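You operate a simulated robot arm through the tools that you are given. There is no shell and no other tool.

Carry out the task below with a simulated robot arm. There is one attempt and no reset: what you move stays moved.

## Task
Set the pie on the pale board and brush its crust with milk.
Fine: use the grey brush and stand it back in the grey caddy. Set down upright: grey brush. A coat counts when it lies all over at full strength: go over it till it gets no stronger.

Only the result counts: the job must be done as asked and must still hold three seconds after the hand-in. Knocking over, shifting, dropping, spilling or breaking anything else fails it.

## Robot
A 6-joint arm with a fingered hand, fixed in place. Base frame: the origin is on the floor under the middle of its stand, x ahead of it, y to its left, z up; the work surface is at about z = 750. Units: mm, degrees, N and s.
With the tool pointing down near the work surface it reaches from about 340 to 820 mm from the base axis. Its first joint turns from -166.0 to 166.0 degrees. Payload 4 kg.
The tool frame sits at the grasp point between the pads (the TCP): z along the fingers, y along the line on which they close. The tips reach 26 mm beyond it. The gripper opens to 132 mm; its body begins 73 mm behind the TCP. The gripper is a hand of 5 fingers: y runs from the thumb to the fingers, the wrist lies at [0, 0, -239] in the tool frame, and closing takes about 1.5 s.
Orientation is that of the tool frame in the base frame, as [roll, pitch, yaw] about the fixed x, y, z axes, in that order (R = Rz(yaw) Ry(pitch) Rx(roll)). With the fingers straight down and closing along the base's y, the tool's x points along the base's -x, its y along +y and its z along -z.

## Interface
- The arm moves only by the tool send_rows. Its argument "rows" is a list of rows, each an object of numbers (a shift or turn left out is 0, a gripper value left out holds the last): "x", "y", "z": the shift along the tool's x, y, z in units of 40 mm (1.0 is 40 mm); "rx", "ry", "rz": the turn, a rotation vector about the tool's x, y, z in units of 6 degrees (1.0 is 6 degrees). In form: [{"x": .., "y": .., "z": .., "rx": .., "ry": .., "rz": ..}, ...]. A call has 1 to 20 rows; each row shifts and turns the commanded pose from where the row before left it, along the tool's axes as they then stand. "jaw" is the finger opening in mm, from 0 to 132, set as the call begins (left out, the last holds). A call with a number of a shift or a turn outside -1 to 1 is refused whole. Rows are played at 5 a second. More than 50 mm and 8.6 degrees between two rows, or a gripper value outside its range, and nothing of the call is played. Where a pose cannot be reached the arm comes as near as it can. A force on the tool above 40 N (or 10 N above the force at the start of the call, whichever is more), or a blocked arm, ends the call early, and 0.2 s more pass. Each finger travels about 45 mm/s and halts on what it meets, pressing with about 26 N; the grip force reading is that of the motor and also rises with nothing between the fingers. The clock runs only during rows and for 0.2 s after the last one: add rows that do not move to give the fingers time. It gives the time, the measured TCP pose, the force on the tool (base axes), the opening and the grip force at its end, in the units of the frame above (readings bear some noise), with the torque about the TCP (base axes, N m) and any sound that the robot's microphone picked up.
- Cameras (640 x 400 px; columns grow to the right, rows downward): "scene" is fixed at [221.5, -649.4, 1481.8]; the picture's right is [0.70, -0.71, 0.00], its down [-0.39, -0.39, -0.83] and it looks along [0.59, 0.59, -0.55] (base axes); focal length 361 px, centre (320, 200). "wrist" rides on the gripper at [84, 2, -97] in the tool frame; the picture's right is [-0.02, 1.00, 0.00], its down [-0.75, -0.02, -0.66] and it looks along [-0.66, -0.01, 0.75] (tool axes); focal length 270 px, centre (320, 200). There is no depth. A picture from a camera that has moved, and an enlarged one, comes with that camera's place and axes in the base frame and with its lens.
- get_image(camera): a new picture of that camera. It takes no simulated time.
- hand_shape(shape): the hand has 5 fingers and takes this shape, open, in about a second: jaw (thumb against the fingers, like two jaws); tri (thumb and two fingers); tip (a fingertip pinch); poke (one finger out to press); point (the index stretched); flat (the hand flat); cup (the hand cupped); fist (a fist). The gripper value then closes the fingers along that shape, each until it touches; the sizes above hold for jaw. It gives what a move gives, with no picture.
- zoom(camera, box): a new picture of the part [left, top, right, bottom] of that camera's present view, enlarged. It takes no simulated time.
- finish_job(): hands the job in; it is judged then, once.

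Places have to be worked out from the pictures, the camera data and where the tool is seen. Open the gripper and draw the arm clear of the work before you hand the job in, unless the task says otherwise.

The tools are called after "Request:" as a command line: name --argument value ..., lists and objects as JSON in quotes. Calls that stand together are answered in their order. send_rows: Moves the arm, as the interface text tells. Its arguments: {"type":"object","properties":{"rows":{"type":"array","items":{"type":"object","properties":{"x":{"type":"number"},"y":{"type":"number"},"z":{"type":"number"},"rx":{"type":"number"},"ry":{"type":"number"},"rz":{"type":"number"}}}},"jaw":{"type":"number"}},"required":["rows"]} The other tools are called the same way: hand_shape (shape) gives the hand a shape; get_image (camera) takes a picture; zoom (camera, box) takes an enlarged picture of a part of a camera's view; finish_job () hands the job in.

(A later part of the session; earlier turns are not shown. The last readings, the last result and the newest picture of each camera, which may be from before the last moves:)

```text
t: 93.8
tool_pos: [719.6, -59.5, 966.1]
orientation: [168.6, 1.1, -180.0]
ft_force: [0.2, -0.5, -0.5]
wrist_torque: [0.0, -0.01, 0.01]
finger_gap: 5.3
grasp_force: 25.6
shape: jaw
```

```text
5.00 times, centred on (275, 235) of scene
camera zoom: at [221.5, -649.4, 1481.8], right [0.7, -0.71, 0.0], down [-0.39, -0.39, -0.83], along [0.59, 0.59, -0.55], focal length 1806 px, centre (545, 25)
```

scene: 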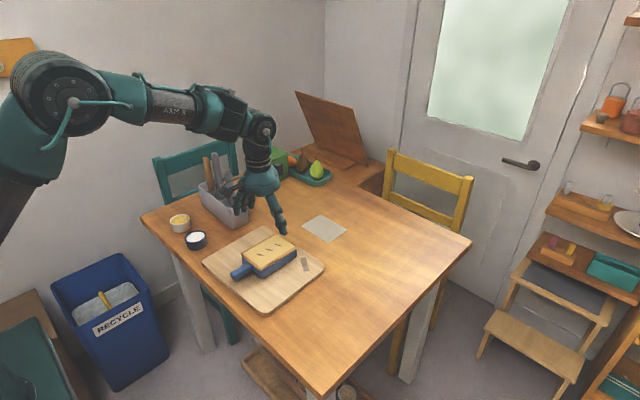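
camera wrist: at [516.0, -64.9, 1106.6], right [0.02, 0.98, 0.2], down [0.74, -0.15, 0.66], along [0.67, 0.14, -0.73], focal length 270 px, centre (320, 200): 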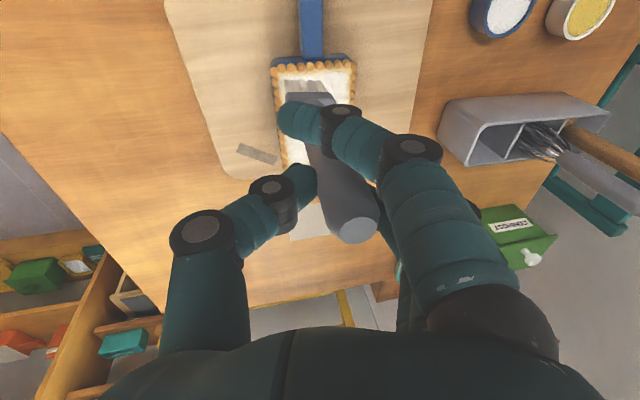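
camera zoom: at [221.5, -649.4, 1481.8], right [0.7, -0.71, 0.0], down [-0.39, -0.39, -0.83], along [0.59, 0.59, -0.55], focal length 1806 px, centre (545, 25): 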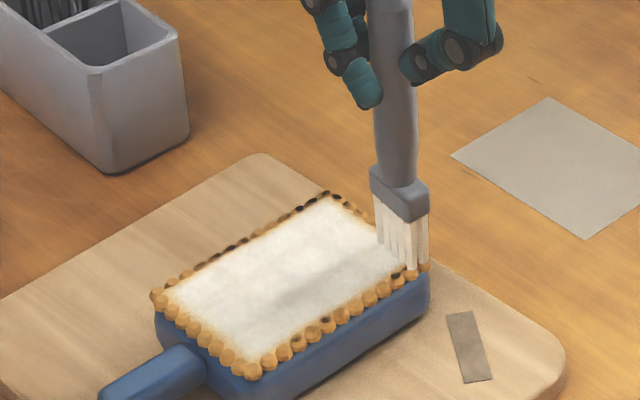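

The crust looks white all over. I lift and carry the brush toward the milk bowl for a reload, which also clears the view of the pie.

Request:
send_rows --rows '[{"x": -0.013, "y": 0.132, "z": -0.653}, {"x": -0.013, "y": 0.132, "z": -0.653}, {"x": -0.013, "y": 0.132, "z": -0.653}, {"x": 0.497, "y": 0.805, "z": 0.153}, {"x": 0.497, "y": 0.805, "z": 0.153}, {"x": 0.497, "y": 0.805, "z": 0.153}, {"x": 0.497, "y": 0.805, "z": 0.153}, {"x": 0.497, "y": 0.805, "z": 0.153}, {"x": 0.497, "y": 0.805, "z": 0.153}, {"x": 0.497, "y": 0.805, "z": 0.153}, {"x": 0.497, "y": 0.805, "z": 0.153}, {"rx": 0.6}, {}]'

Request:
get_image --camera "wrist"

Request:
zoom --camera "scene" --box '[245, 225, 305, 280]'

Request:
zoom --camera "scene" --box '[140, 105, 260, 265]'

```text
t: 96.6
tool_pos: [558.5, 200.4, 999.0]
orientation: [172.2, 1.1, 180.0]
ft_force: [0.4, -0.2, -1.5]
wrist_torque: [-0.02, -0.02, 0.01]
finger_gap: 5.0
grasp_force: 25.4
shape: jaw
out of reach, approached as far as the arm can: row 2, 3
```

```text
taken
camera wrist: at [471.7, 188.7, 1092.1], right [0.02, 0.99, 0.14], down [0.74, -0.1, 0.66], along [0.67, 0.09, -0.73], focal length 270 px, centre (320, 200)
```

wrist: 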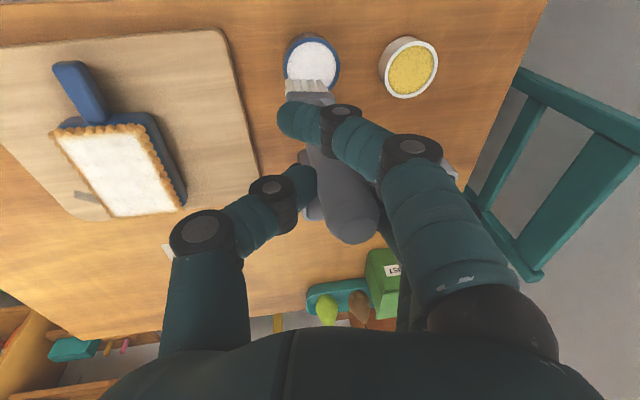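

```text
7.27 times, centred on (275, 252) of scene
camera zoom: at [221.5, -649.4, 1481.8], right [0.7, -0.71, 0.0], down [-0.39, -0.39, -0.83], along [0.59, 0.59, -0.55], focal length 2626 px, centre (647, -182)
```

zoom: 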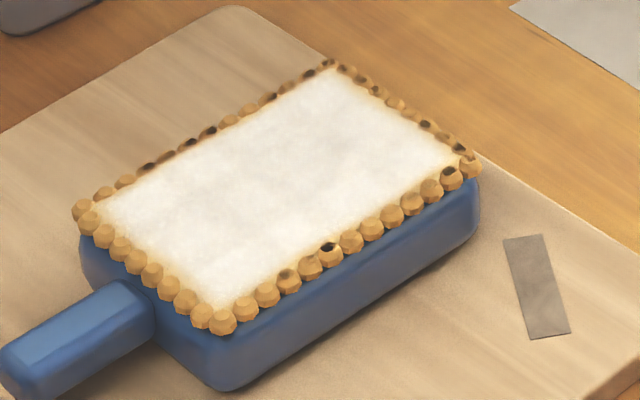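

```text
2.50 times, centred on (200, 185) of scene
camera zoom: at [221.5, -649.4, 1481.8], right [0.7, -0.71, 0.0], down [-0.39, -0.39, -0.83], along [0.59, 0.59, -0.55], focal length 903 px, centre (620, 238)
```

zoom: 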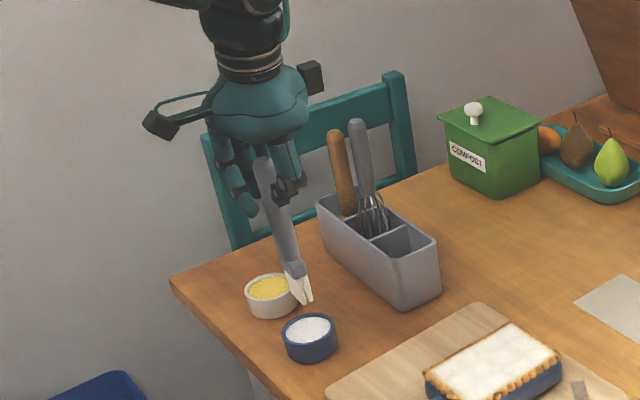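

The crust appears uniformly white now. I zoom from the wrist camera, which has an unobstructed oblique view of the pie.

Request:
zoom --camera "wrist" --box '[40, 110, 200, 220]'

Request:
zoom --camera "wrist" --box '[240, 20, 400, 250]'

Request:
zoom --camera "scene" --box '[160, 165, 220, 245]'

```text
3.64 times, centred on (120, 165) of wrist
camera zoom: at [471.7, 188.7, 1092.1], right [0.02, 0.99, 0.14], down [0.74, -0.1, 0.66], along [0.67, 0.09, -0.73], focal length 983 px, centre (1047, 327)
```

zoom: 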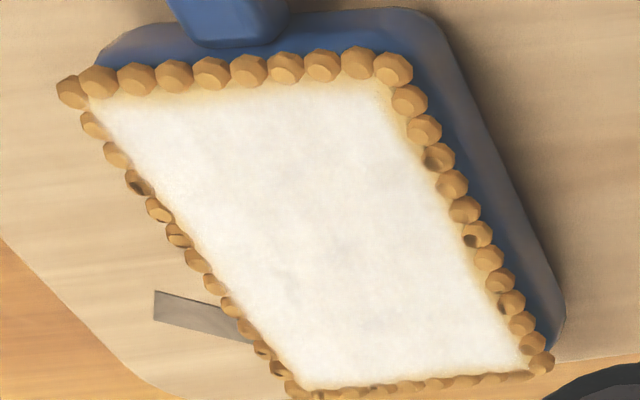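

```text
1.74 times, centred on (320, 135) of wrist
camera zoom: at [471.7, 188.7, 1092.1], right [0.02, 0.99, 0.14], down [0.74, -0.1, 0.66], along [0.67, 0.09, -0.73], focal length 470 px, centre (320, 313)
```

zoom: 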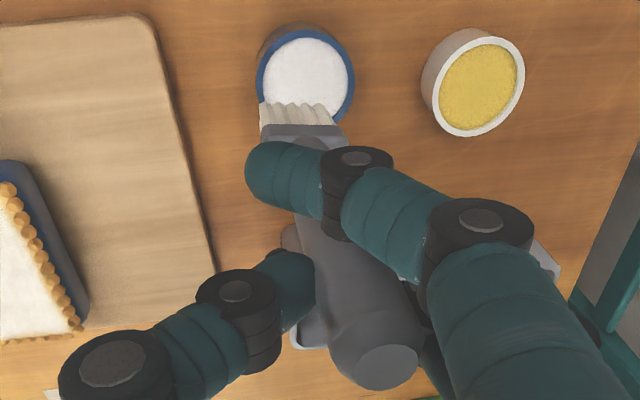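

```text
5.00 times, centred on (190, 205) of scene
camera zoom: at [221.5, -649.4, 1481.8], right [0.7, -0.71, 0.0], down [-0.39, -0.39, -0.83], along [0.59, 0.59, -0.55], focal length 1806 px, centre (970, 175)
```

zoom: 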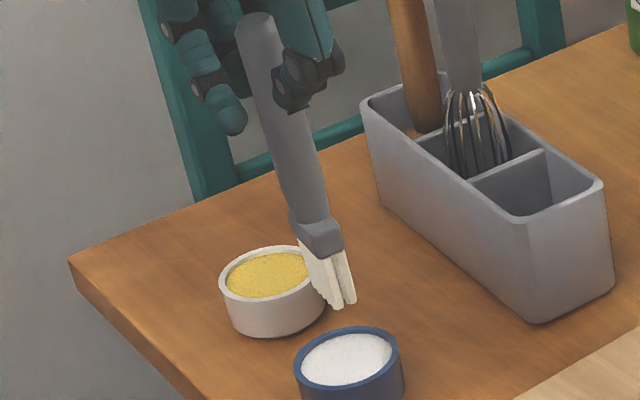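

There is still a thin yellowish strip by the rim at the handle (-x) end and along the sides, and the bristles look creamier again. I reload: centre over the bowl and descend to just above the milk.

Request:
send_rows --rows '[{"x": -0.0625, "y": 0.2353, "z": 0.0334}, {"x": 0.0087, "y": -0.0611, "z": 0.4458}, {"x": 0.0087, "y": -0.0611, "z": 0.4458}, {"x": 0.0087, "y": -0.0611, "z": 0.4458}, {}]'

Request:
zoom --camera "wrist" --box '[230, 10, 390, 130]'

Request:
zoom --camera "scene" --box '[165, 205, 225, 255]'

```text
t: 97.8
tool_pos: [561.8, 209.9, 944.7]
orientation: [172.2, 1.1, 180.0]
ft_force: [0.1, 0.4, -0.3]
wrist_torque: [-0.02, 0.02, 0.03]
finger_gap: 5.4
grasp_force: 26.2
shape: jaw
```

```text
3.33 times, centred on (310, 70) of wrist
camera zoom: at [475.4, 198.7, 1038.4], right [0.02, 0.99, 0.14], down [0.74, -0.1, 0.66], along [0.67, 0.09, -0.73], focal length 901 px, centre (353, 633)
```

zoom: 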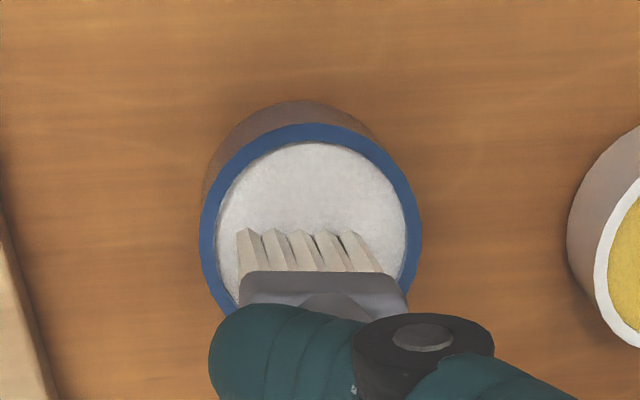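

```text
8.00 times, centred on (195, 230) of scene
camera zoom: at [221.5, -649.4, 1481.8], right [0.7, -0.71, 0.0], down [-0.39, -0.39, -0.83], along [0.59, 0.59, -0.55], focal length 2889 px, centre (1320, -40)
```

zoom: 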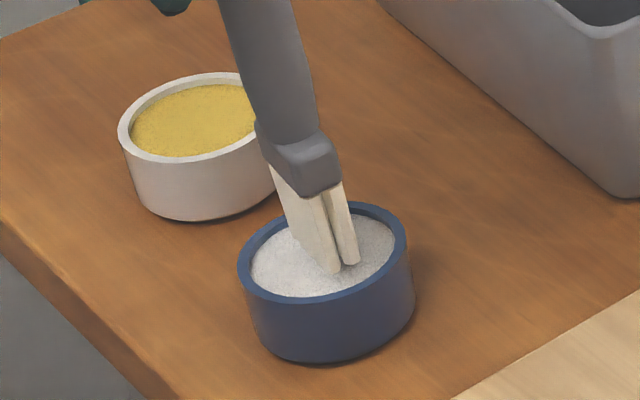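

The bristles are cream-coloured, so they needed a reload. I shift 5 mm toward -x to centre and lower in small steps until a light touch.

Request:
send_rows --rows '[{"x": 0.125, "z": -0.0024}, {"y": -0.0068, "z": 0.0495}, {"y": -0.0068, "z": 0.0495}, {}]'

Request:
send_rows --rows '[{"y": -0.0034, "z": 0.0248}, {"y": -0.0034, "z": 0.0248}, {}]'

Request:
zoom --camera "scene" --box '[165, 205, 225, 255]'

```text
t: 98.8
tool_pos: [556.5, 208.9, 941.7]
orientation: [172.2, 1.2, -179.9]
ft_force: [0.2, 0.4, 0.0]
wrist_torque: [0.01, -0.03, 0.01]
finger_gap: 5.3
grasp_force: 25.9
shape: jaw
```

```text
t: 99.6
tool_pos: [555.3, 209.1, 938.9]
orientation: [172.2, 1.1, -180.0]
ft_force: [0.7, -0.4, 0.0]
wrist_torque: [0.0, -0.03, 0.0]
finger_gap: 5.2
grasp_force: 26.1
shape: jaw
```

```text
8.00 times, centred on (195, 230) of scene
camera zoom: at [221.5, -649.4, 1481.8], right [0.7, -0.71, 0.0], down [-0.39, -0.39, -0.83], along [0.59, 0.59, -0.55], focal length 2889 px, centre (1320, -40)
```

zoom: 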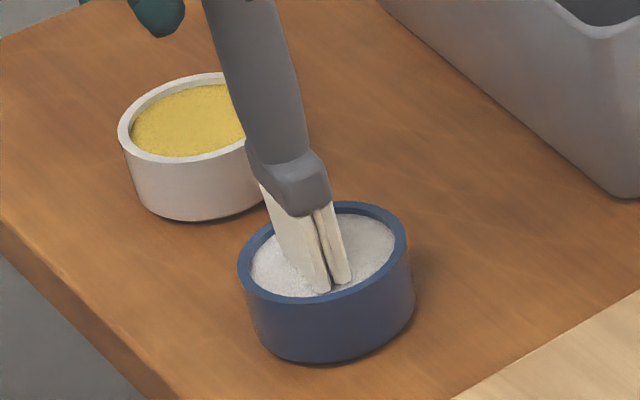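

Request:
send_rows --rows '[{"y": -0.0034, "z": 0.0248}, {"y": -0.0034, "z": 0.0248}, {}]'

Request:
zoom --camera "wrist" --box '[230, 10, 390, 130]'

Request:
zoom --camera "scene" --box '[165, 205, 225, 255]'

```text
t: 100.4
tool_pos: [555.9, 210.0, 937.7]
orientation: [172.2, 1.2, -180.0]
ft_force: [-0.8, -0.3, 5.7]
wrist_torque: [0.06, -0.02, 0.03]
finger_gap: 5.1
grasp_force: 26.2
shape: jaw
```

```text
3.33 times, centred on (310, 70) of wrist
camera zoom: at [470.2, 198.7, 1030.8], right [0.02, 0.99, 0.14], down [0.74, -0.1, 0.67], along [0.67, 0.09, -0.73], focal length 901 px, centre (353, 633)
```

zoom: 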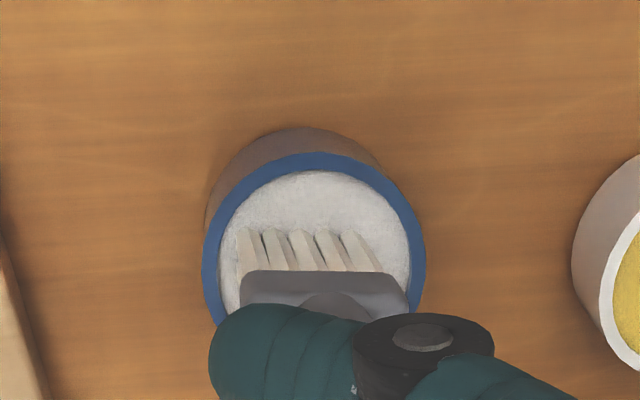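

```text
8.00 times, centred on (195, 230) of scene
camera zoom: at [221.5, -649.4, 1481.8], right [0.7, -0.71, 0.0], down [-0.39, -0.39, -0.83], along [0.59, 0.59, -0.55], focal length 2889 px, centre (1320, -40)
```

zoom: 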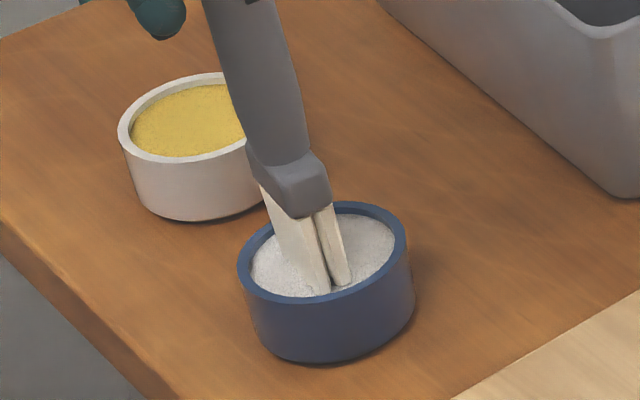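

Light contact with the milk (5.7 N) and the bristles whiten. I dwell a moment, then lift straight up.

Request:
send_rows --rows '[{}, {}, {}, {}]'

Request:
send_rows --rows '[{"y": 0.0136, "z": -0.0991}, {"y": 0.0407, "z": -0.297}, {"y": 0.0678, "z": -0.495}, {"y": 0.0678, "z": -0.495}, {}]'

Request:
zoom --camera "scene" --box '[160, 165, 220, 245]'

Request:
zoom --camera "wrist" --box '[240, 20, 400, 250]'

```text
t: 101.4
tool_pos: [557.3, 208.9, 937.8]
orientation: [172.1, 1.0, 180.0]
ft_force: [-0.6, 0.1, 6.7]
wrist_torque: [0.1, 0.05, 0.02]
finger_gap: 5.3
grasp_force: 26.3
shape: jaw
```

```text
t: 102.6
tool_pos: [555.7, 209.8, 993.0]
orientation: [172.3, 1.1, -180.0]
ft_force: [-0.1, -0.3, -0.3]
wrist_torque: [0.02, 0.04, 0.0]
finger_gap: 5.2
grasp_force: 26.5
shape: jaw
```

```text
5.00 times, centred on (190, 205) of scene
camera zoom: at [221.5, -649.4, 1481.8], right [0.7, -0.71, 0.0], down [-0.39, -0.39, -0.83], along [0.59, 0.59, -0.55], focal length 1806 px, centre (970, 175)
```

zoom: 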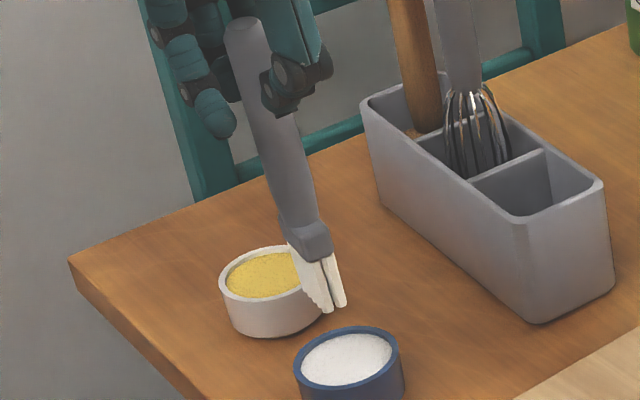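

```text
1.74 times, centred on (320, 135) of wrist
camera zoom: at [469.2, 198.7, 1086.3], right [0.02, 0.99, 0.14], down [0.74, -0.1, 0.66], along [0.67, 0.09, -0.73], focal length 470 px, centre (320, 313)
```

zoom: 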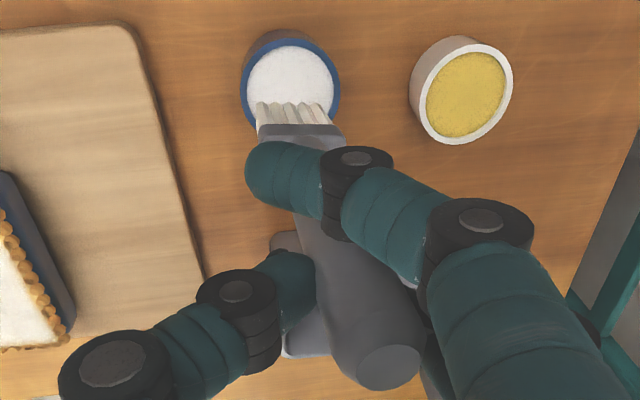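

The bristles are freshly white. I carry the brush back above the pie's -x end for light dabs and strokes near the rim.

Request:
send_rows --rows '[{"x": -0.2575, "y": -0.859, "z": -0.1127}, {"x": -0.2575, "y": -0.859, "z": -0.1127}, {"x": -0.2575, "y": -0.859, "z": -0.1127}, {"x": -0.2575, "y": -0.859, "z": -0.1127}, {"x": -0.2575, "y": -0.859, "z": -0.1127}, {"x": -0.2575, "y": -0.859, "z": -0.1127}, {"rx": -0.3}, {}]'

Request:
zoom --camera "wrist" --box '[210, 0, 400, 250]'

Request:
zoom --camera "wrist" --box '[210, 0, 370, 110]'

```text
t: 104.4
tool_pos: [617.0, 1.7, 994.5]
orientation: [170.4, 1.1, 180.0]
ft_force: [-0.3, 0.1, -0.8]
wrist_torque: [-0.01, -0.01, 0.01]
finger_gap: 5.3
grasp_force: 26.0
shape: jaw
```

```text
1.60 times, centred on (305, 125) of wrist
camera zoom: at [531.3, -12.3, 1086.7], right [0.02, 0.99, 0.17], down [0.74, -0.13, 0.66], along [0.67, 0.11, -0.73], focal length 432 px, centre (344, 320)
```

zoom: 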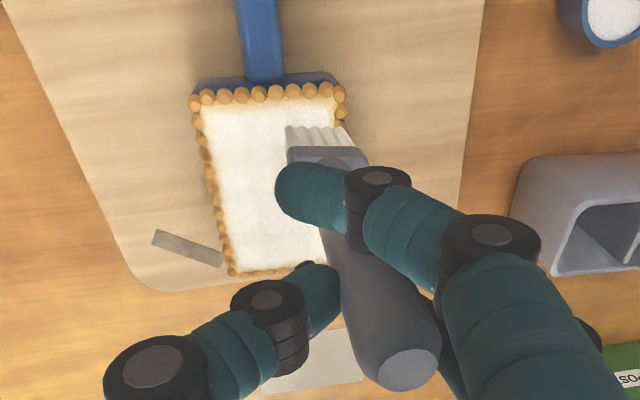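

```text
3.64 times, centred on (290, 55) of wrist
camera zoom: at [531.3, -12.3, 1086.7], right [0.02, 0.99, 0.17], down [0.74, -0.13, 0.66], along [0.67, 0.11, -0.73], focal length 983 px, centre (429, 727)
```

zoom: 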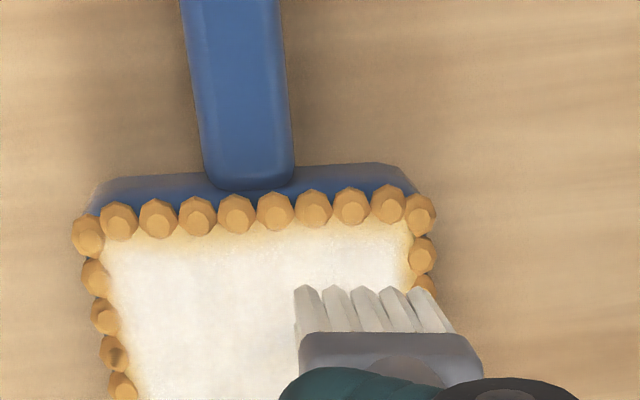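

The bristle front is at x≈613 and the whitened area ends near x≈610, bumps begin near 606. I shift 5 mm to -x and lower for a light dab at the +y corner of the -x edge.

Request:
send_rows --rows '[{"x": 0.0688, "y": -0.0419, "z": 0.3215}, {"x": 0.0688, "y": -0.0419, "z": 0.3215}, {}]'

Request:
send_rows --rows '[{"y": -0.0042, "z": 0.0247}, {"y": -0.0042, "z": 0.0247}, {}]'

```text
t: 105.2
tool_pos: [611.4, 3.1, 967.3]
orientation: [170.4, 1.1, 180.0]
ft_force: [0.4, 0.0, -0.9]
wrist_torque: [-0.01, 0.02, -0.01]
finger_gap: 5.5
grasp_force: 26.4
shape: jaw
```

```text
t: 106.0
tool_pos: [612.6, 2.2, 965.0]
orientation: [170.4, 1.1, -180.0]
ft_force: [0.3, -0.3, 1.5]
wrist_torque: [-0.01, 0.0, 0.02]
finger_gap: 5.4
grasp_force: 25.9
shape: jaw
```

Light touch. Half a millimetre more with a dwell, then I look.

Request:
send_rows --rows '[{"y": -0.002, "z": 0.0123}, {}, {}, {}]'

Request:
zoom --camera "wrist" --box '[210, 0, 370, 110]'

Request:
zoom --camera "scene" --box '[245, 215, 305, 275]'

```text
t: 107.0
tool_pos: [611.8, 3.3, 964.4]
orientation: [170.4, 1.2, 179.9]
ft_force: [0.3, -0.7, 8.7]
wrist_torque: [0.14, -0.02, 0.0]
finger_gap: 5.7
grasp_force: 26.0
shape: jaw
```

```text
3.64 times, centred on (290, 55) of wrist
camera zoom: at [525.9, -11.6, 1057.4], right [0.02, 0.99, 0.17], down [0.74, -0.13, 0.66], along [0.67, 0.11, -0.73], focal length 983 px, centre (429, 727)
```

zoom: 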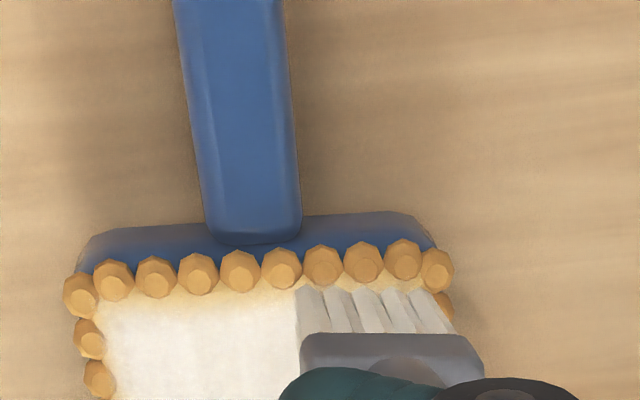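

```text
6.67 times, centred on (275, 245) of scene
camera zoom: at [221.5, -649.4, 1481.8], right [0.7, -0.71, 0.0], down [-0.39, -0.39, -0.83], along [0.59, 0.59, -0.55], focal length 2407 px, centre (620, -100)
```

zoom: 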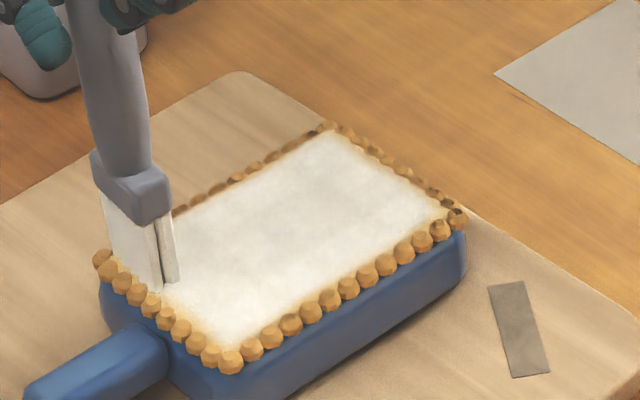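

Good contact right up to the bumps. I repeat light dabs at two more positions along the -x edge, moving toward -y between them in lifted hops.

Request:
send_rows --rows '[{"y": 0.0125, "z": -0.074}, {"y": -0.5177, "z": -0.0876}, {"y": -0.0113, "z": 0.0666}, {}, {}, {}]'

Request:
zoom --camera "wrist" --box '[210, 0, 370, 110]'

Request:
send_rows --rows '[{"y": 0.0125, "z": -0.074}, {"y": -0.5177, "z": -0.0876}, {"y": -0.0125, "z": 0.074}, {}, {}, {}]'

Request:
zoom --camera "wrist" --box '[210, 0, 370, 110]'

```text
t: 108.4
tool_pos: [611.8, -17.8, 964.1]
orientation: [170.4, 1.2, -180.0]
ft_force: [-0.3, 0.5, 5.0]
wrist_torque: [0.09, 0.02, 0.0]
finger_gap: 5.5
grasp_force: 25.8
shape: jaw
```

```text
3.64 times, centred on (290, 55) of wrist
camera zoom: at [525.6, -32.7, 1057.7], right [0.02, 0.99, 0.17], down [0.74, -0.13, 0.66], along [0.67, 0.11, -0.73], focal length 983 px, centre (429, 727)
```

zoom: 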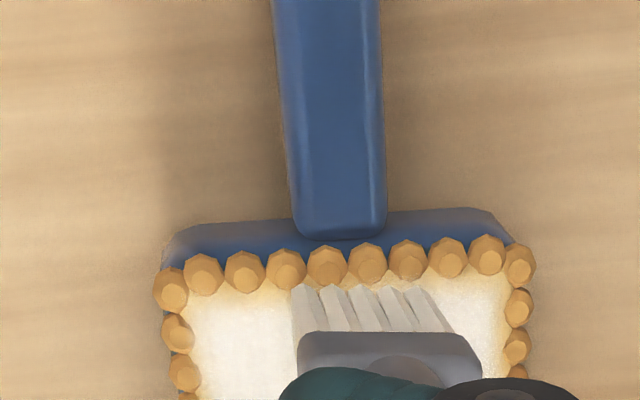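

```text
t: 109.8
tool_pos: [612.1, -40.6, 965.3]
orientation: [170.4, 1.2, 179.9]
ft_force: [-0.9, -1.0, 6.4]
wrist_torque: [0.07, 0.03, 0.0]
finger_gap: 5.6
grasp_force: 25.5
shape: jaw
```

```text
3.64 times, centred on (290, 55) of wrist
camera zoom: at [525.9, -53.4, 1057.7], right [0.02, 0.99, 0.17], down [0.74, -0.13, 0.66], along [0.67, 0.11, -0.73], focal length 983 px, centre (429, 727)
```

zoom: 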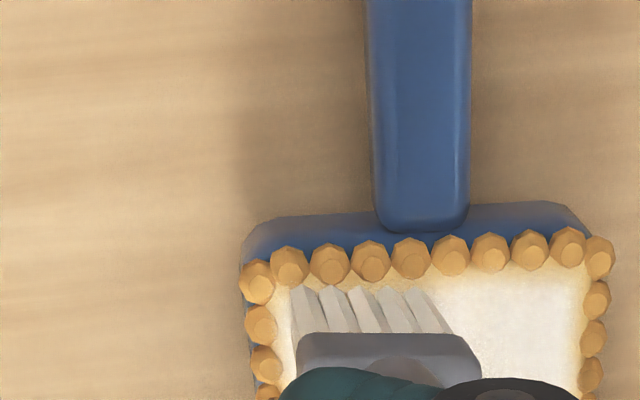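

I add one more dab 3 mm further into the -x/-y corner.

Request:
send_rows --rows '[{"y": 0.0125, "z": -0.074}, {"x": 0.075, "y": -0.05, "z": -0.0098}, {"y": -0.0118, "z": 0.07}, {}, {}, {}]'

Request:
zoom --camera "wrist" --box '[210, 0, 370, 110]'

Request:
zoom --camera "scene" --box '[245, 215, 305, 275]'

```text
t: 111.2
tool_pos: [609.0, -42.0, 964.8]
orientation: [170.4, 1.2, 179.9]
ft_force: [-0.2, -1.0, 8.3]
wrist_torque: [0.07, 0.01, 0.0]
finger_gap: 5.3
grasp_force: 26.0
shape: jaw
```

```text
3.64 times, centred on (290, 55) of wrist
camera zoom: at [522.9, -55.8, 1057.5], right [0.02, 0.99, 0.17], down [0.74, -0.13, 0.66], along [0.67, 0.11, -0.73], focal length 983 px, centre (429, 727)
```

zoom: 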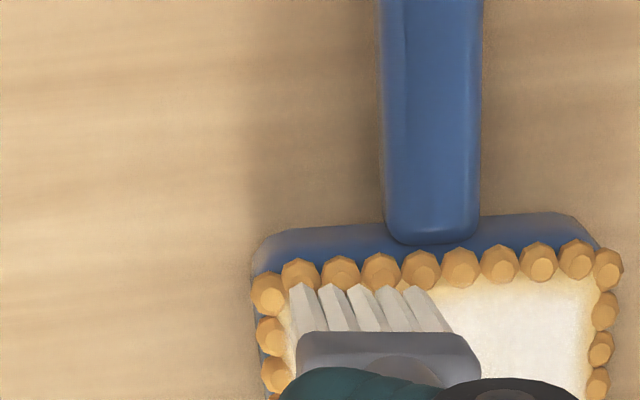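

```text
6.67 times, centred on (275, 245) of scene
camera zoom: at [221.5, -649.4, 1481.8], right [0.7, -0.71, 0.0], down [-0.39, -0.39, -0.83], along [0.59, 0.59, -0.55], focal length 2407 px, centre (620, -100)
```

zoom: 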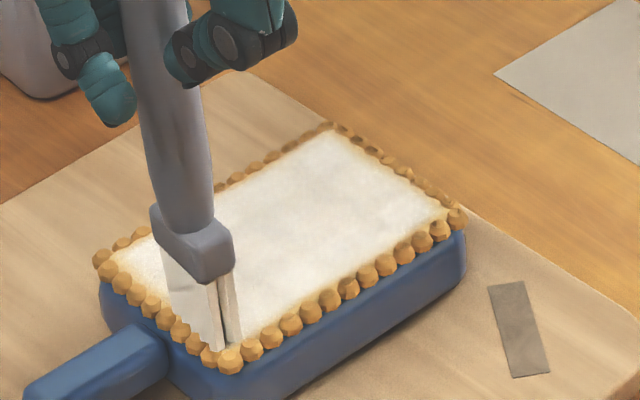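

Now a light stroke toward +x along the -y rim from this corner.

Request:
send_rows --rows '[{"y": 0.002, "z": -0.0123}, {"x": -0.45, "z": 0.0086}, {"x": -0.45, "z": 0.0086}, {"x": -0.45, "z": 0.0086}, {"x": -0.45, "z": 0.0086}, {"x": -0.45, "z": 0.0086}, {"x": -0.45, "z": 0.0086}, {}]'

Request:
zoom --camera "wrist" --box '[210, 0, 370, 110]'

Request:
zoom --camera "scene" --box '[245, 215, 305, 275]'

```text
t: 113.0
tool_pos: [716.0, -41.8, 965.4]
orientation: [170.4, 1.1, -179.9]
ft_force: [-0.9, -0.4, 0.9]
wrist_torque: [0.05, 0.08, 0.01]
finger_gap: 5.2
grasp_force: 26.4
shape: jaw
```

```text
3.64 times, centred on (290, 55) of wrist
camera zoom: at [631.1, -55.5, 1058.2], right [0.02, 0.99, 0.17], down [0.74, -0.13, 0.66], along [0.67, 0.11, -0.73], focal length 983 px, centre (429, 727)
```

zoom: 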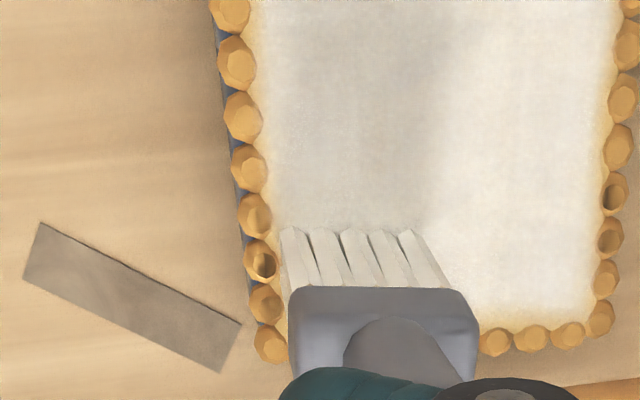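

```text
6.67 times, centred on (275, 245) of scene
camera zoom: at [221.5, -649.4, 1481.8], right [0.7, -0.71, 0.0], down [-0.39, -0.39, -0.83], along [0.59, 0.59, -0.55], focal length 2407 px, centre (620, -100)
```

zoom: 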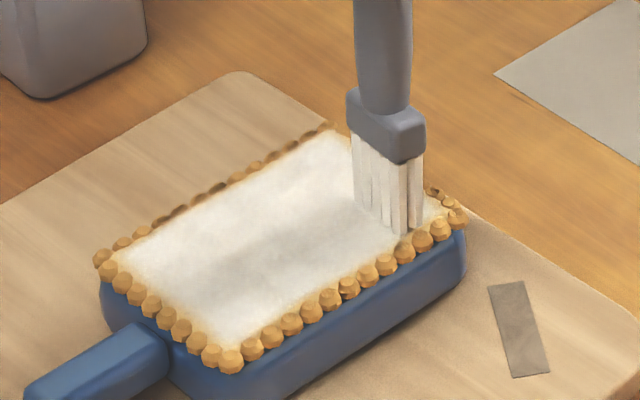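

The -y side is white to the rim. I hop to dab along the +x edge: three positions from -y to +y.

Request:
send_rows --rows '[{"y": 0.0125, "z": -0.074}, {"x": -0.375, "z": 0.0072}, {"y": -0.0142, "z": 0.084}, {}, {}, {}]'

Request:
zoom --camera "wrist" --box '[210, 0, 370, 110]'

Request:
send_rows --rows '[{"y": 0.0142, "z": -0.084}, {"y": 0.5177, "z": 0.0876}, {"y": -0.0142, "z": 0.084}, {}, {}, {}]'

Request:
send_rows --rows '[{"y": 0.0142, "z": -0.084}, {"y": 0.5424, "z": 0.0917}, {"y": -0.0142, "z": 0.084}, {}, {}, {}]'

Request:
zoom --camera "wrist" --box '[210, 0, 370, 110]'

```text
t: 114.4
tool_pos: [731.3, -42.4, 965.1]
orientation: [170.4, 1.1, 180.0]
ft_force: [-0.1, -1.4, 3.0]
wrist_torque: [0.02, 0.02, 0.01]
finger_gap: 5.3
grasp_force: 26.2
shape: jaw
```

```text
3.64 times, centred on (290, 55) of wrist
camera zoom: at [645.8, -55.9, 1058.0], right [0.02, 0.99, 0.17], down [0.74, -0.13, 0.66], along [0.67, 0.11, -0.73], focal length 983 px, centre (429, 727)
```

zoom: 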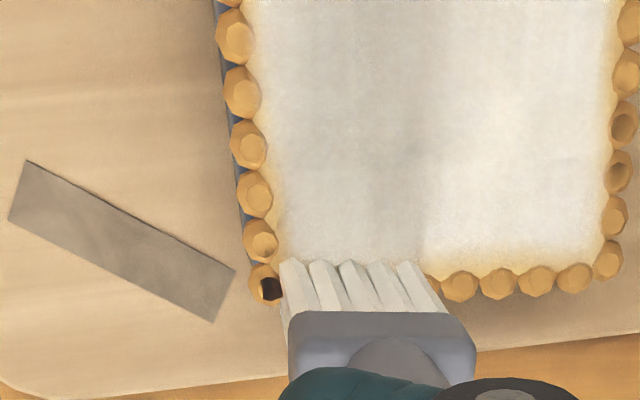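

```text
t: 115.8
tool_pos: [732.6, -22.0, 966.2]
orientation: [170.4, 1.1, -180.0]
ft_force: [0.0, -0.5, 1.0]
wrist_torque: [0.02, 0.01, -0.01]
finger_gap: 5.1
grasp_force: 25.4
shape: jaw
```

```text
t: 117.2
tool_pos: [731.8, 1.7, 965.6]
orientation: [170.3, 1.0, 180.0]
ft_force: [0.6, -0.1, 2.6]
wrist_torque: [0.05, 0.0, 0.01]
finger_gap: 5.1
grasp_force: 25.3
shape: jaw
```

```text
3.64 times, centred on (290, 55) of wrist
camera zoom: at [645.9, -12.3, 1058.0], right [0.02, 0.99, 0.17], down [0.74, -0.13, 0.66], along [0.67, 0.11, -0.73], focal length 983 px, centre (429, 727)
```

zoom: 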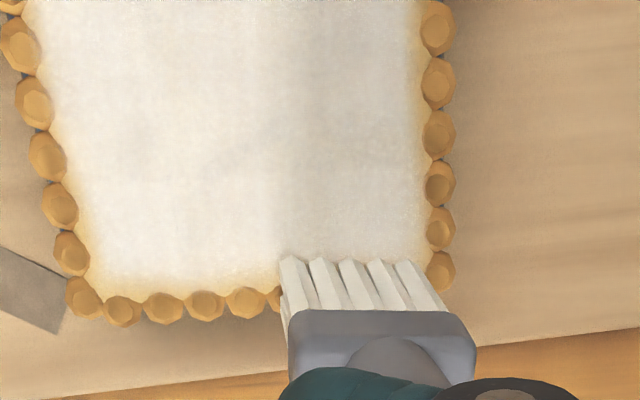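

The +x edge is dabbed. I stroke back along the +y rim toward -x with light contact.

Request:
send_rows --rows '[{"y": 0.022, "z": -0.007}, {"x": 0.45, "z": -0.0086}, {"x": 0.45, "z": -0.0086}, {"x": 0.45, "z": -0.0086}, {"x": 0.45, "z": -0.0086}, {"x": 0.45, "z": -0.0086}, {"x": 0.45, "z": -0.0086}, {"x": 0.25, "z": -0.0048}, {}]'

Request:
zoom --camera "wrist" --box '[210, 0, 370, 110]'

Request:
zoom --camera "scene" --box '[245, 215, 305, 275]'

```text
t: 119.2
tool_pos: [613.3, 2.0, 965.6]
orientation: [170.5, 1.1, 179.9]
ft_force: [0.9, 0.1, 1.5]
wrist_torque: [0.0, -0.12, -0.02]
finger_gap: 5.2
grasp_force: 26.2
shape: jaw
```

```text
3.64 times, centred on (290, 55) of wrist
camera zoom: at [527.3, -11.8, 1058.4], right [0.02, 0.99, 0.17], down [0.74, -0.13, 0.66], along [0.67, 0.11, -0.73], focal length 983 px, centre (429, 727)
```

zoom: 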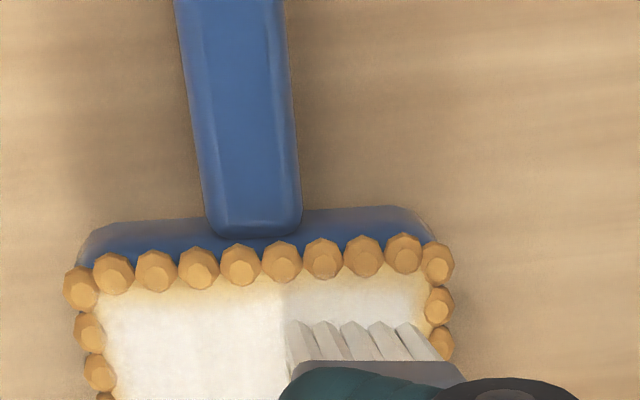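

```text
6.67 times, centred on (275, 245) of scene
camera zoom: at [221.5, -649.4, 1481.8], right [0.7, -0.71, 0.0], down [-0.39, -0.39, -0.83], along [0.59, 0.59, -0.55], focal length 2407 px, centre (620, -100)
```

zoom: 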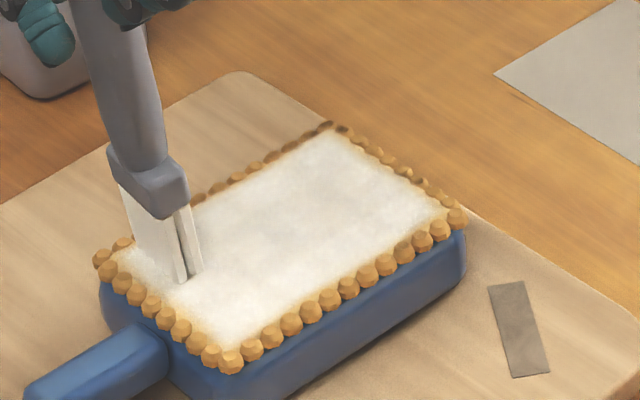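

The -x strip is still a bit yellowish for the middle part. I hop 11 mm to -x so the bristle front meets the bumps, and dab along that edge at four positions.

Request:
send_rows --rows '[{"y": 0.0125, "z": -0.074}, {"x": 0.28, "z": -0.0053}, {"y": -0.0142, "z": 0.084}, {}, {}, {"y": 0.0142, "z": -0.084}, {"y": -0.3451, "z": -0.0584}, {"y": -0.0142, "z": 0.084}, {}, {}]'

Request:
zoom --camera "wrist" --box '[210, 0, 370, 110]'

Request:
send_rows --rows '[{"y": 0.0142, "z": -0.084}, {"y": -0.3451, "z": -0.0584}, {"y": -0.0142, "z": 0.084}, {}, {}, {"y": 0.0142, "z": -0.084}, {"y": -0.3451, "z": -0.0584}, {"y": -0.0142, "z": 0.084}, {}, {}]'

Request:
zoom --camera "wrist" --box '[210, 0, 370, 110]'

```text
t: 121.4
tool_pos: [604.0, -12.0, 965.2]
orientation: [170.4, 1.2, 179.9]
ft_force: [0.6, 0.3, 8.5]
wrist_torque: [0.13, -0.03, -0.01]
finger_gap: 5.4
grasp_force: 26.0
shape: jaw
```

```text
3.64 times, centred on (290, 55) of wrist
camera zoom: at [516.7, -26.1, 1057.8], right [0.02, 0.99, 0.17], down [0.74, -0.13, 0.66], along [0.67, 0.11, -0.73], focal length 983 px, centre (429, 727)
```

zoom: 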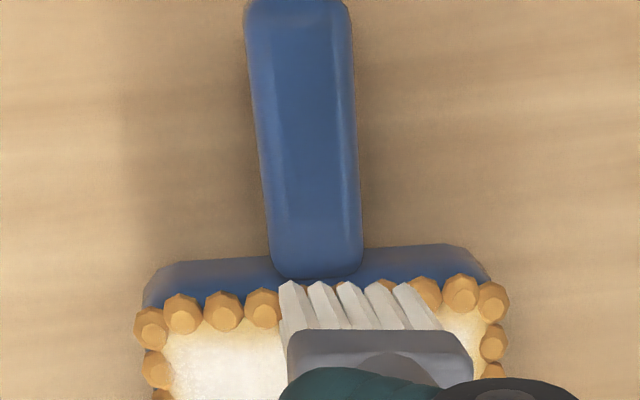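

```text
t: 123.6
tool_pos: [602.8, -40.3, 966.1]
orientation: [170.4, 1.2, -179.9]
ft_force: [0.5, -0.5, 9.0]
wrist_torque: [0.13, 0.01, 0.02]
finger_gap: 5.4
grasp_force: 26.2
shape: jaw
```

```text
3.64 times, centred on (290, 55) of wrist
camera zoom: at [517.0, -53.9, 1057.9], right [0.02, 0.99, 0.17], down [0.74, -0.13, 0.66], along [0.67, 0.11, -0.73], focal length 983 px, centre (429, 727)
```

zoom: 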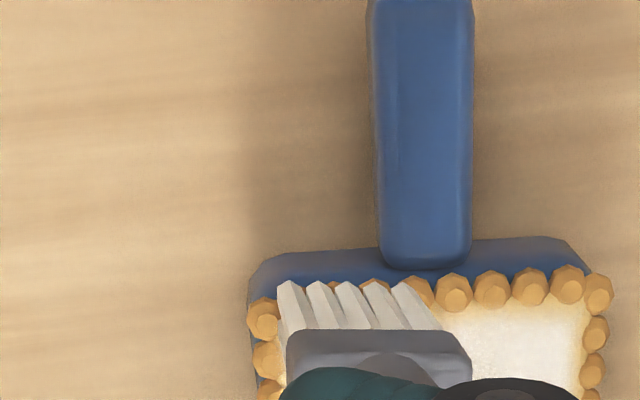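

The bristles now cover the -x rim itself. I finish with full-length light strokes toward +x in successive lanes, starting with this -y lane.

Request:
send_rows --rows '[{"y": 0.0025, "z": -0.0148}, {"x": -0.45, "z": 0.0086}, {"x": -0.45, "z": 0.0086}, {"x": -0.45, "z": 0.0086}, {"x": -0.45, "z": 0.0086}, {"x": -0.45, "z": 0.0086}, {"x": -0.45, "z": 0.0086}, {"x": -0.45, "z": 0.0086}, {"y": 0.0333, "z": -0.197}, {"x": 0.75, "y": 0.0863, "z": 0.0002}, {"x": 0.75, "y": 0.0863, "z": 0.0002}, {"x": 0.75, "y": 0.0863, "z": 0.0002}, {"x": 0.75, "y": 0.0863, "z": 0.0002}, {"y": -0.0333, "z": 0.197}, {}]'

Request:
zoom --camera "wrist" --box '[210, 0, 370, 110]'

Request:
zoom --camera "scene" --box '[245, 215, 305, 275]'

```text
t: 126.8
tool_pos: [608.6, -25.9, 965.3]
orientation: [170.4, 1.3, 180.0]
ft_force: [-1.5, -0.9, 7.7]
wrist_torque: [0.1, -0.01, 0.0]
finger_gap: 5.3
grasp_force: 25.8
shape: jaw
```

```text
3.64 times, centred on (290, 55) of wrist
camera zoom: at [522.3, -39.5, 1058.0], right [0.02, 0.99, 0.17], down [0.74, -0.13, 0.66], along [0.67, 0.11, -0.73], focal length 983 px, centre (429, 727)
```

zoom: 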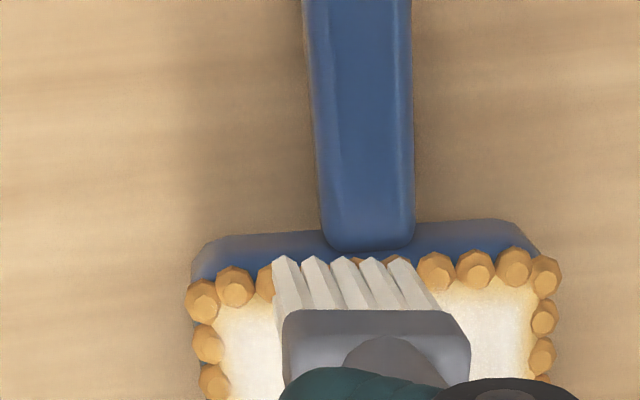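

```text
6.67 times, centred on (275, 245) of scene
camera zoom: at [221.5, -649.4, 1481.8], right [0.7, -0.71, 0.0], down [-0.39, -0.39, -0.83], along [0.59, 0.59, -0.55], focal length 2407 px, centre (620, -100)
```

zoom: 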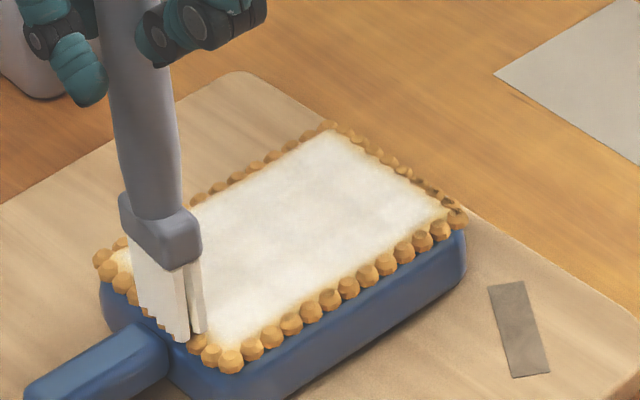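

Good. I continue with light +x strokes in the lanes at tip y≈-15 and then ≈0 and +12.

Request:
send_rows --rows '[{"y": 0.0025, "z": -0.0148}, {"x": -0.45, "z": 0.0086}, {"x": -0.45, "z": 0.0086}, {"x": -0.45, "z": 0.0086}, {"x": -0.45, "z": 0.0086}, {"x": -0.45, "z": 0.0086}, {"x": -0.45, "z": 0.0086}, {"x": -0.35, "z": 0.0067}, {"y": 0.0333, "z": -0.197}, {"x": 0.75, "y": 0.0863, "z": 0.0002}, {"x": 0.75, "y": 0.0863, "z": 0.0002}, {"x": 0.75, "y": 0.0863, "z": 0.0002}, {"x": 0.75, "y": 0.0863, "z": 0.0002}, {"y": -0.0333, "z": 0.197}, {}]'

Request:
zoom --camera "wrist" --box '[210, 0, 370, 110]'

Request:
send_rows --rows '[{"y": 0.0025, "z": -0.0148}, {"x": -0.45, "z": 0.0086}, {"x": -0.45, "z": 0.0086}, {"x": -0.45, "z": 0.0086}, {"x": -0.45, "z": 0.0086}, {"x": -0.45, "z": 0.0086}, {"x": -0.45, "z": 0.0086}, {"x": -0.35, "z": 0.0067}, {"y": 0.0333, "z": -0.197}, {"x": 0.75, "y": 0.0863, "z": 0.0002}, {"x": 0.75, "y": 0.0863, "z": 0.0002}, {"x": 0.75, "y": 0.0863, "z": 0.0002}, {"x": 0.75, "y": 0.0863, "z": 0.0002}, {"y": -0.0333, "z": 0.197}, {}]'

Request:
zoom --camera "wrist" --box '[210, 0, 370, 110]'

Request:
zoom --camera "scene" --box '[245, 215, 305, 275]'

```text
t: 130.0
tool_pos: [609.4, -12.1, 966.1]
orientation: [170.4, 1.2, 179.9]
ft_force: [-0.5, 0.4, -0.9]
wrist_torque: [0.0, 0.01, 0.0]
finger_gap: 5.1
grasp_force: 26.0
shape: jaw
```

```text
3.64 times, centred on (290, 55) of wrist
camera zoom: at [524.1, -25.6, 1059.3], right [0.02, 0.99, 0.17], down [0.74, -0.13, 0.66], along [0.67, 0.11, -0.73], focal length 983 px, centre (429, 727)
```

zoom: 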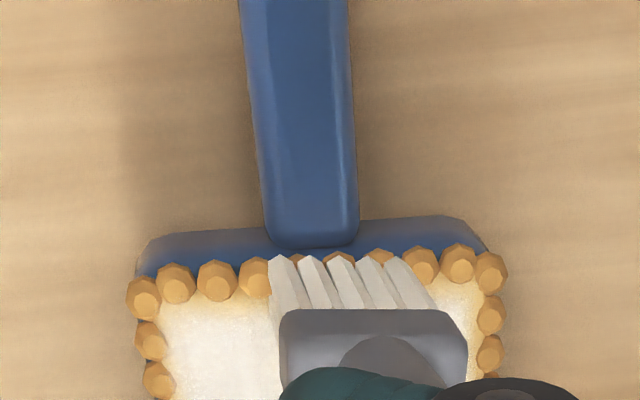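

```text
t: 133.2
tool_pos: [611.8, 2.4, 967.8]
orientation: [170.4, 1.1, 180.0]
ft_force: [0.5, 0.6, -0.4]
wrist_torque: [-0.01, -0.01, 0.01]
finger_gap: 5.4
grasp_force: 26.3
shape: jaw
```

```text
3.64 times, centred on (290, 55) of wrist
camera zoom: at [526.1, -11.5, 1060.3], right [0.02, 0.99, 0.17], down [0.74, -0.13, 0.66], along [0.67, 0.11, -0.73], focal length 983 px, centre (429, 727)
```

zoom: 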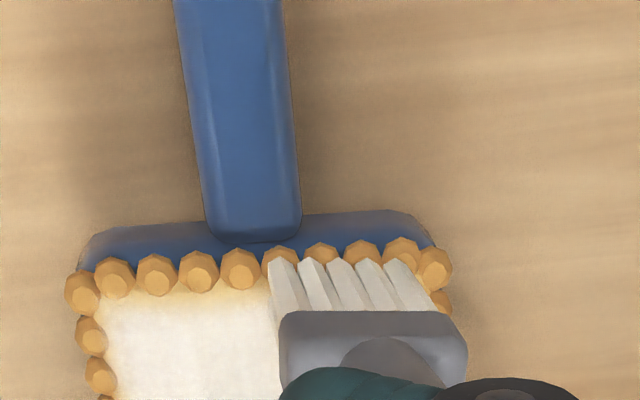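

```text
6.67 times, centred on (275, 245) of scene
camera zoom: at [221.5, -649.4, 1481.8], right [0.7, -0.71, 0.0], down [-0.39, -0.39, -0.83], along [0.59, 0.59, -0.55], focal length 2407 px, centre (620, -100)
```

zoom: 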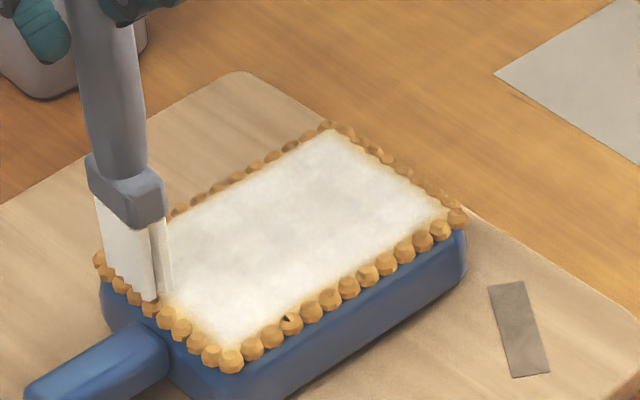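

The height crept up ~2 mm over these cycles. I lower to light contact again and stroke the +y lane toward +x.

Request:
send_rows --rows '[{"y": -0.0063, "z": 0.037}, {"y": -0.0021, "z": 0.0123}, {}]'

Request:
send_rows --rows '[{"x": -0.45, "z": 0.0095}, {"x": -0.45, "z": 0.0095}, {"x": -0.45, "z": 0.0095}, {"x": -0.45, "z": 0.0095}, {"x": -0.45, "z": 0.0095}, {"x": -0.45, "z": 0.0095}, {"x": -0.35, "z": 0.0074}, {}]'

Request:
zoom --camera "wrist" --box '[210, 0, 370, 110]'

Request:
zoom --camera "scene" --box '[245, 215, 305, 275]'

```text
t: 134.0
tool_pos: [612.4, 3.2, 965.8]
orientation: [170.4, 1.1, 180.0]
ft_force: [-0.3, -0.1, 1.8]
wrist_torque: [0.04, 0.0, -0.03]
finger_gap: 5.6
grasp_force: 26.0
shape: jaw
```

```text
t: 135.8
tool_pos: [735.2, 2.9, 966.5]
orientation: [170.4, 1.1, 180.0]
ft_force: [-0.2, 0.2, 2.7]
wrist_torque: [0.06, 0.07, 0.0]
finger_gap: 5.7
grasp_force: 25.4
shape: jaw
```

```text
3.64 times, centred on (290, 55) of wrist
camera zoom: at [649.0, -10.9, 1058.3], right [0.02, 0.99, 0.17], down [0.74, -0.13, 0.66], along [0.67, 0.11, -0.73], focal length 983 px, centre (429, 727)
```

zoom: 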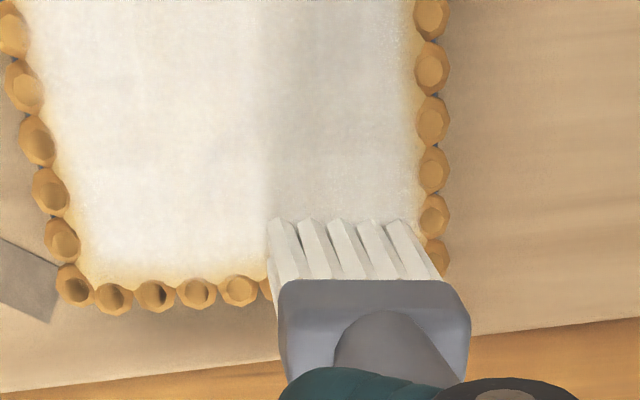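

```text
6.67 times, centred on (275, 245) of scene
camera zoom: at [221.5, -649.4, 1481.8], right [0.7, -0.71, 0.0], down [-0.39, -0.39, -0.83], along [0.59, 0.59, -0.55], focal length 2407 px, centre (620, -100)
```

zoom: 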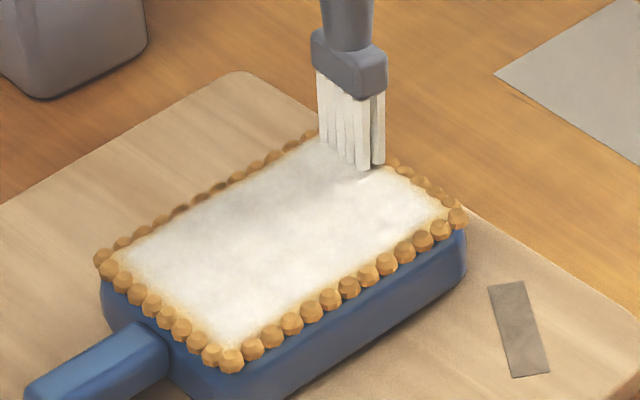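

The crust is uniformly white now and gains nothing visible any more. I lift off and carry the brush toward a free spot near (600, 220) for turning the hand, which also lets me inspect the pie.

Request:
send_rows --rows '[{"x": -0.0072, "y": 0.0626, "z": -0.37}, {"x": 0.419, "y": 0.694, "z": -0.0459}, {"x": 0.419, "y": 0.694, "z": -0.0459}, {"x": 0.419, "y": 0.694, "z": -0.0459}, {"x": 0.419, "y": 0.694, "z": -0.0459}, {"x": 0.419, "y": 0.694, "z": -0.0459}, {"x": 0.419, "y": 0.694, "z": -0.0459}, {"x": 0.419, "y": 0.694, "z": -0.0459}, {"x": 0.419, "y": 0.694, "z": -0.0459}, {}, {}]'

Request:
get_image --camera "wrist"

Request:
zoom --camera "scene" --box '[245, 215, 305, 275]'

Request:
get_image --camera "scene"

```text
t: 138.2
tool_pos: [599.1, 219.5, 1028.5]
orientation: [170.4, 1.0, -180.0]
ft_force: [0.5, 0.4, -0.3]
wrist_torque: [0.03, -0.01, -0.02]
finger_gap: 5.4
grasp_force: 26.0
shape: jaw
```

```text
taken
camera wrist: at [512.8, 206.0, 1120.6], right [0.02, 0.99, 0.17], down [0.74, -0.13, 0.66], along [0.67, 0.11, -0.73], focal length 270 px, centre (320, 200)
```

wrist: 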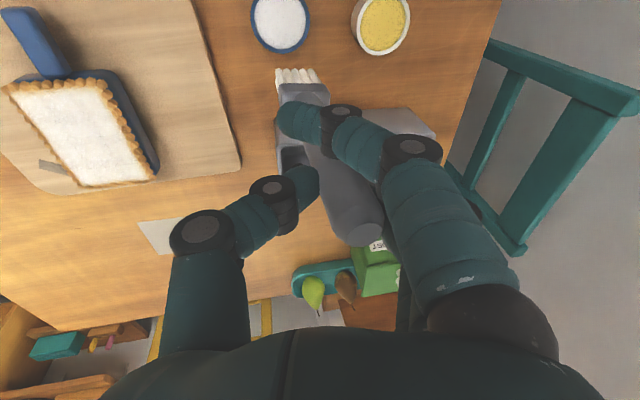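

```text
6.67 times, centred on (275, 245) of scene
camera zoom: at [221.5, -649.4, 1481.8], right [0.7, -0.71, 0.0], down [-0.39, -0.39, -0.83], along [0.59, 0.59, -0.55], focal length 2407 px, centre (620, -100)
```

zoom: 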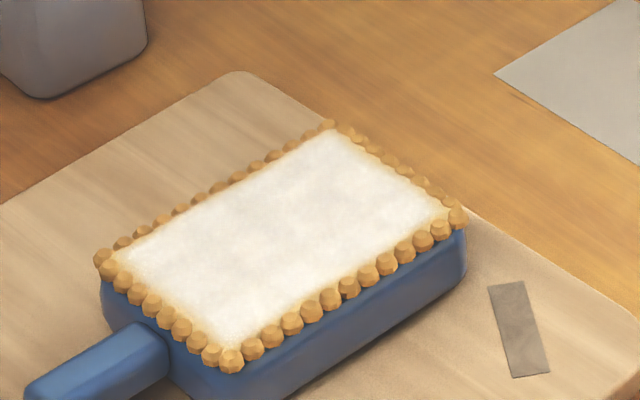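

```text
taken
```

scene: 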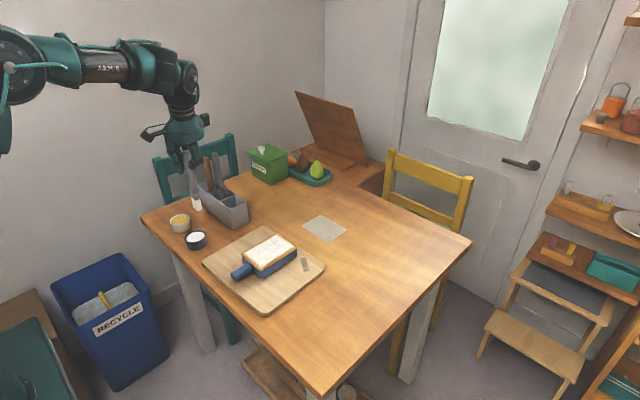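

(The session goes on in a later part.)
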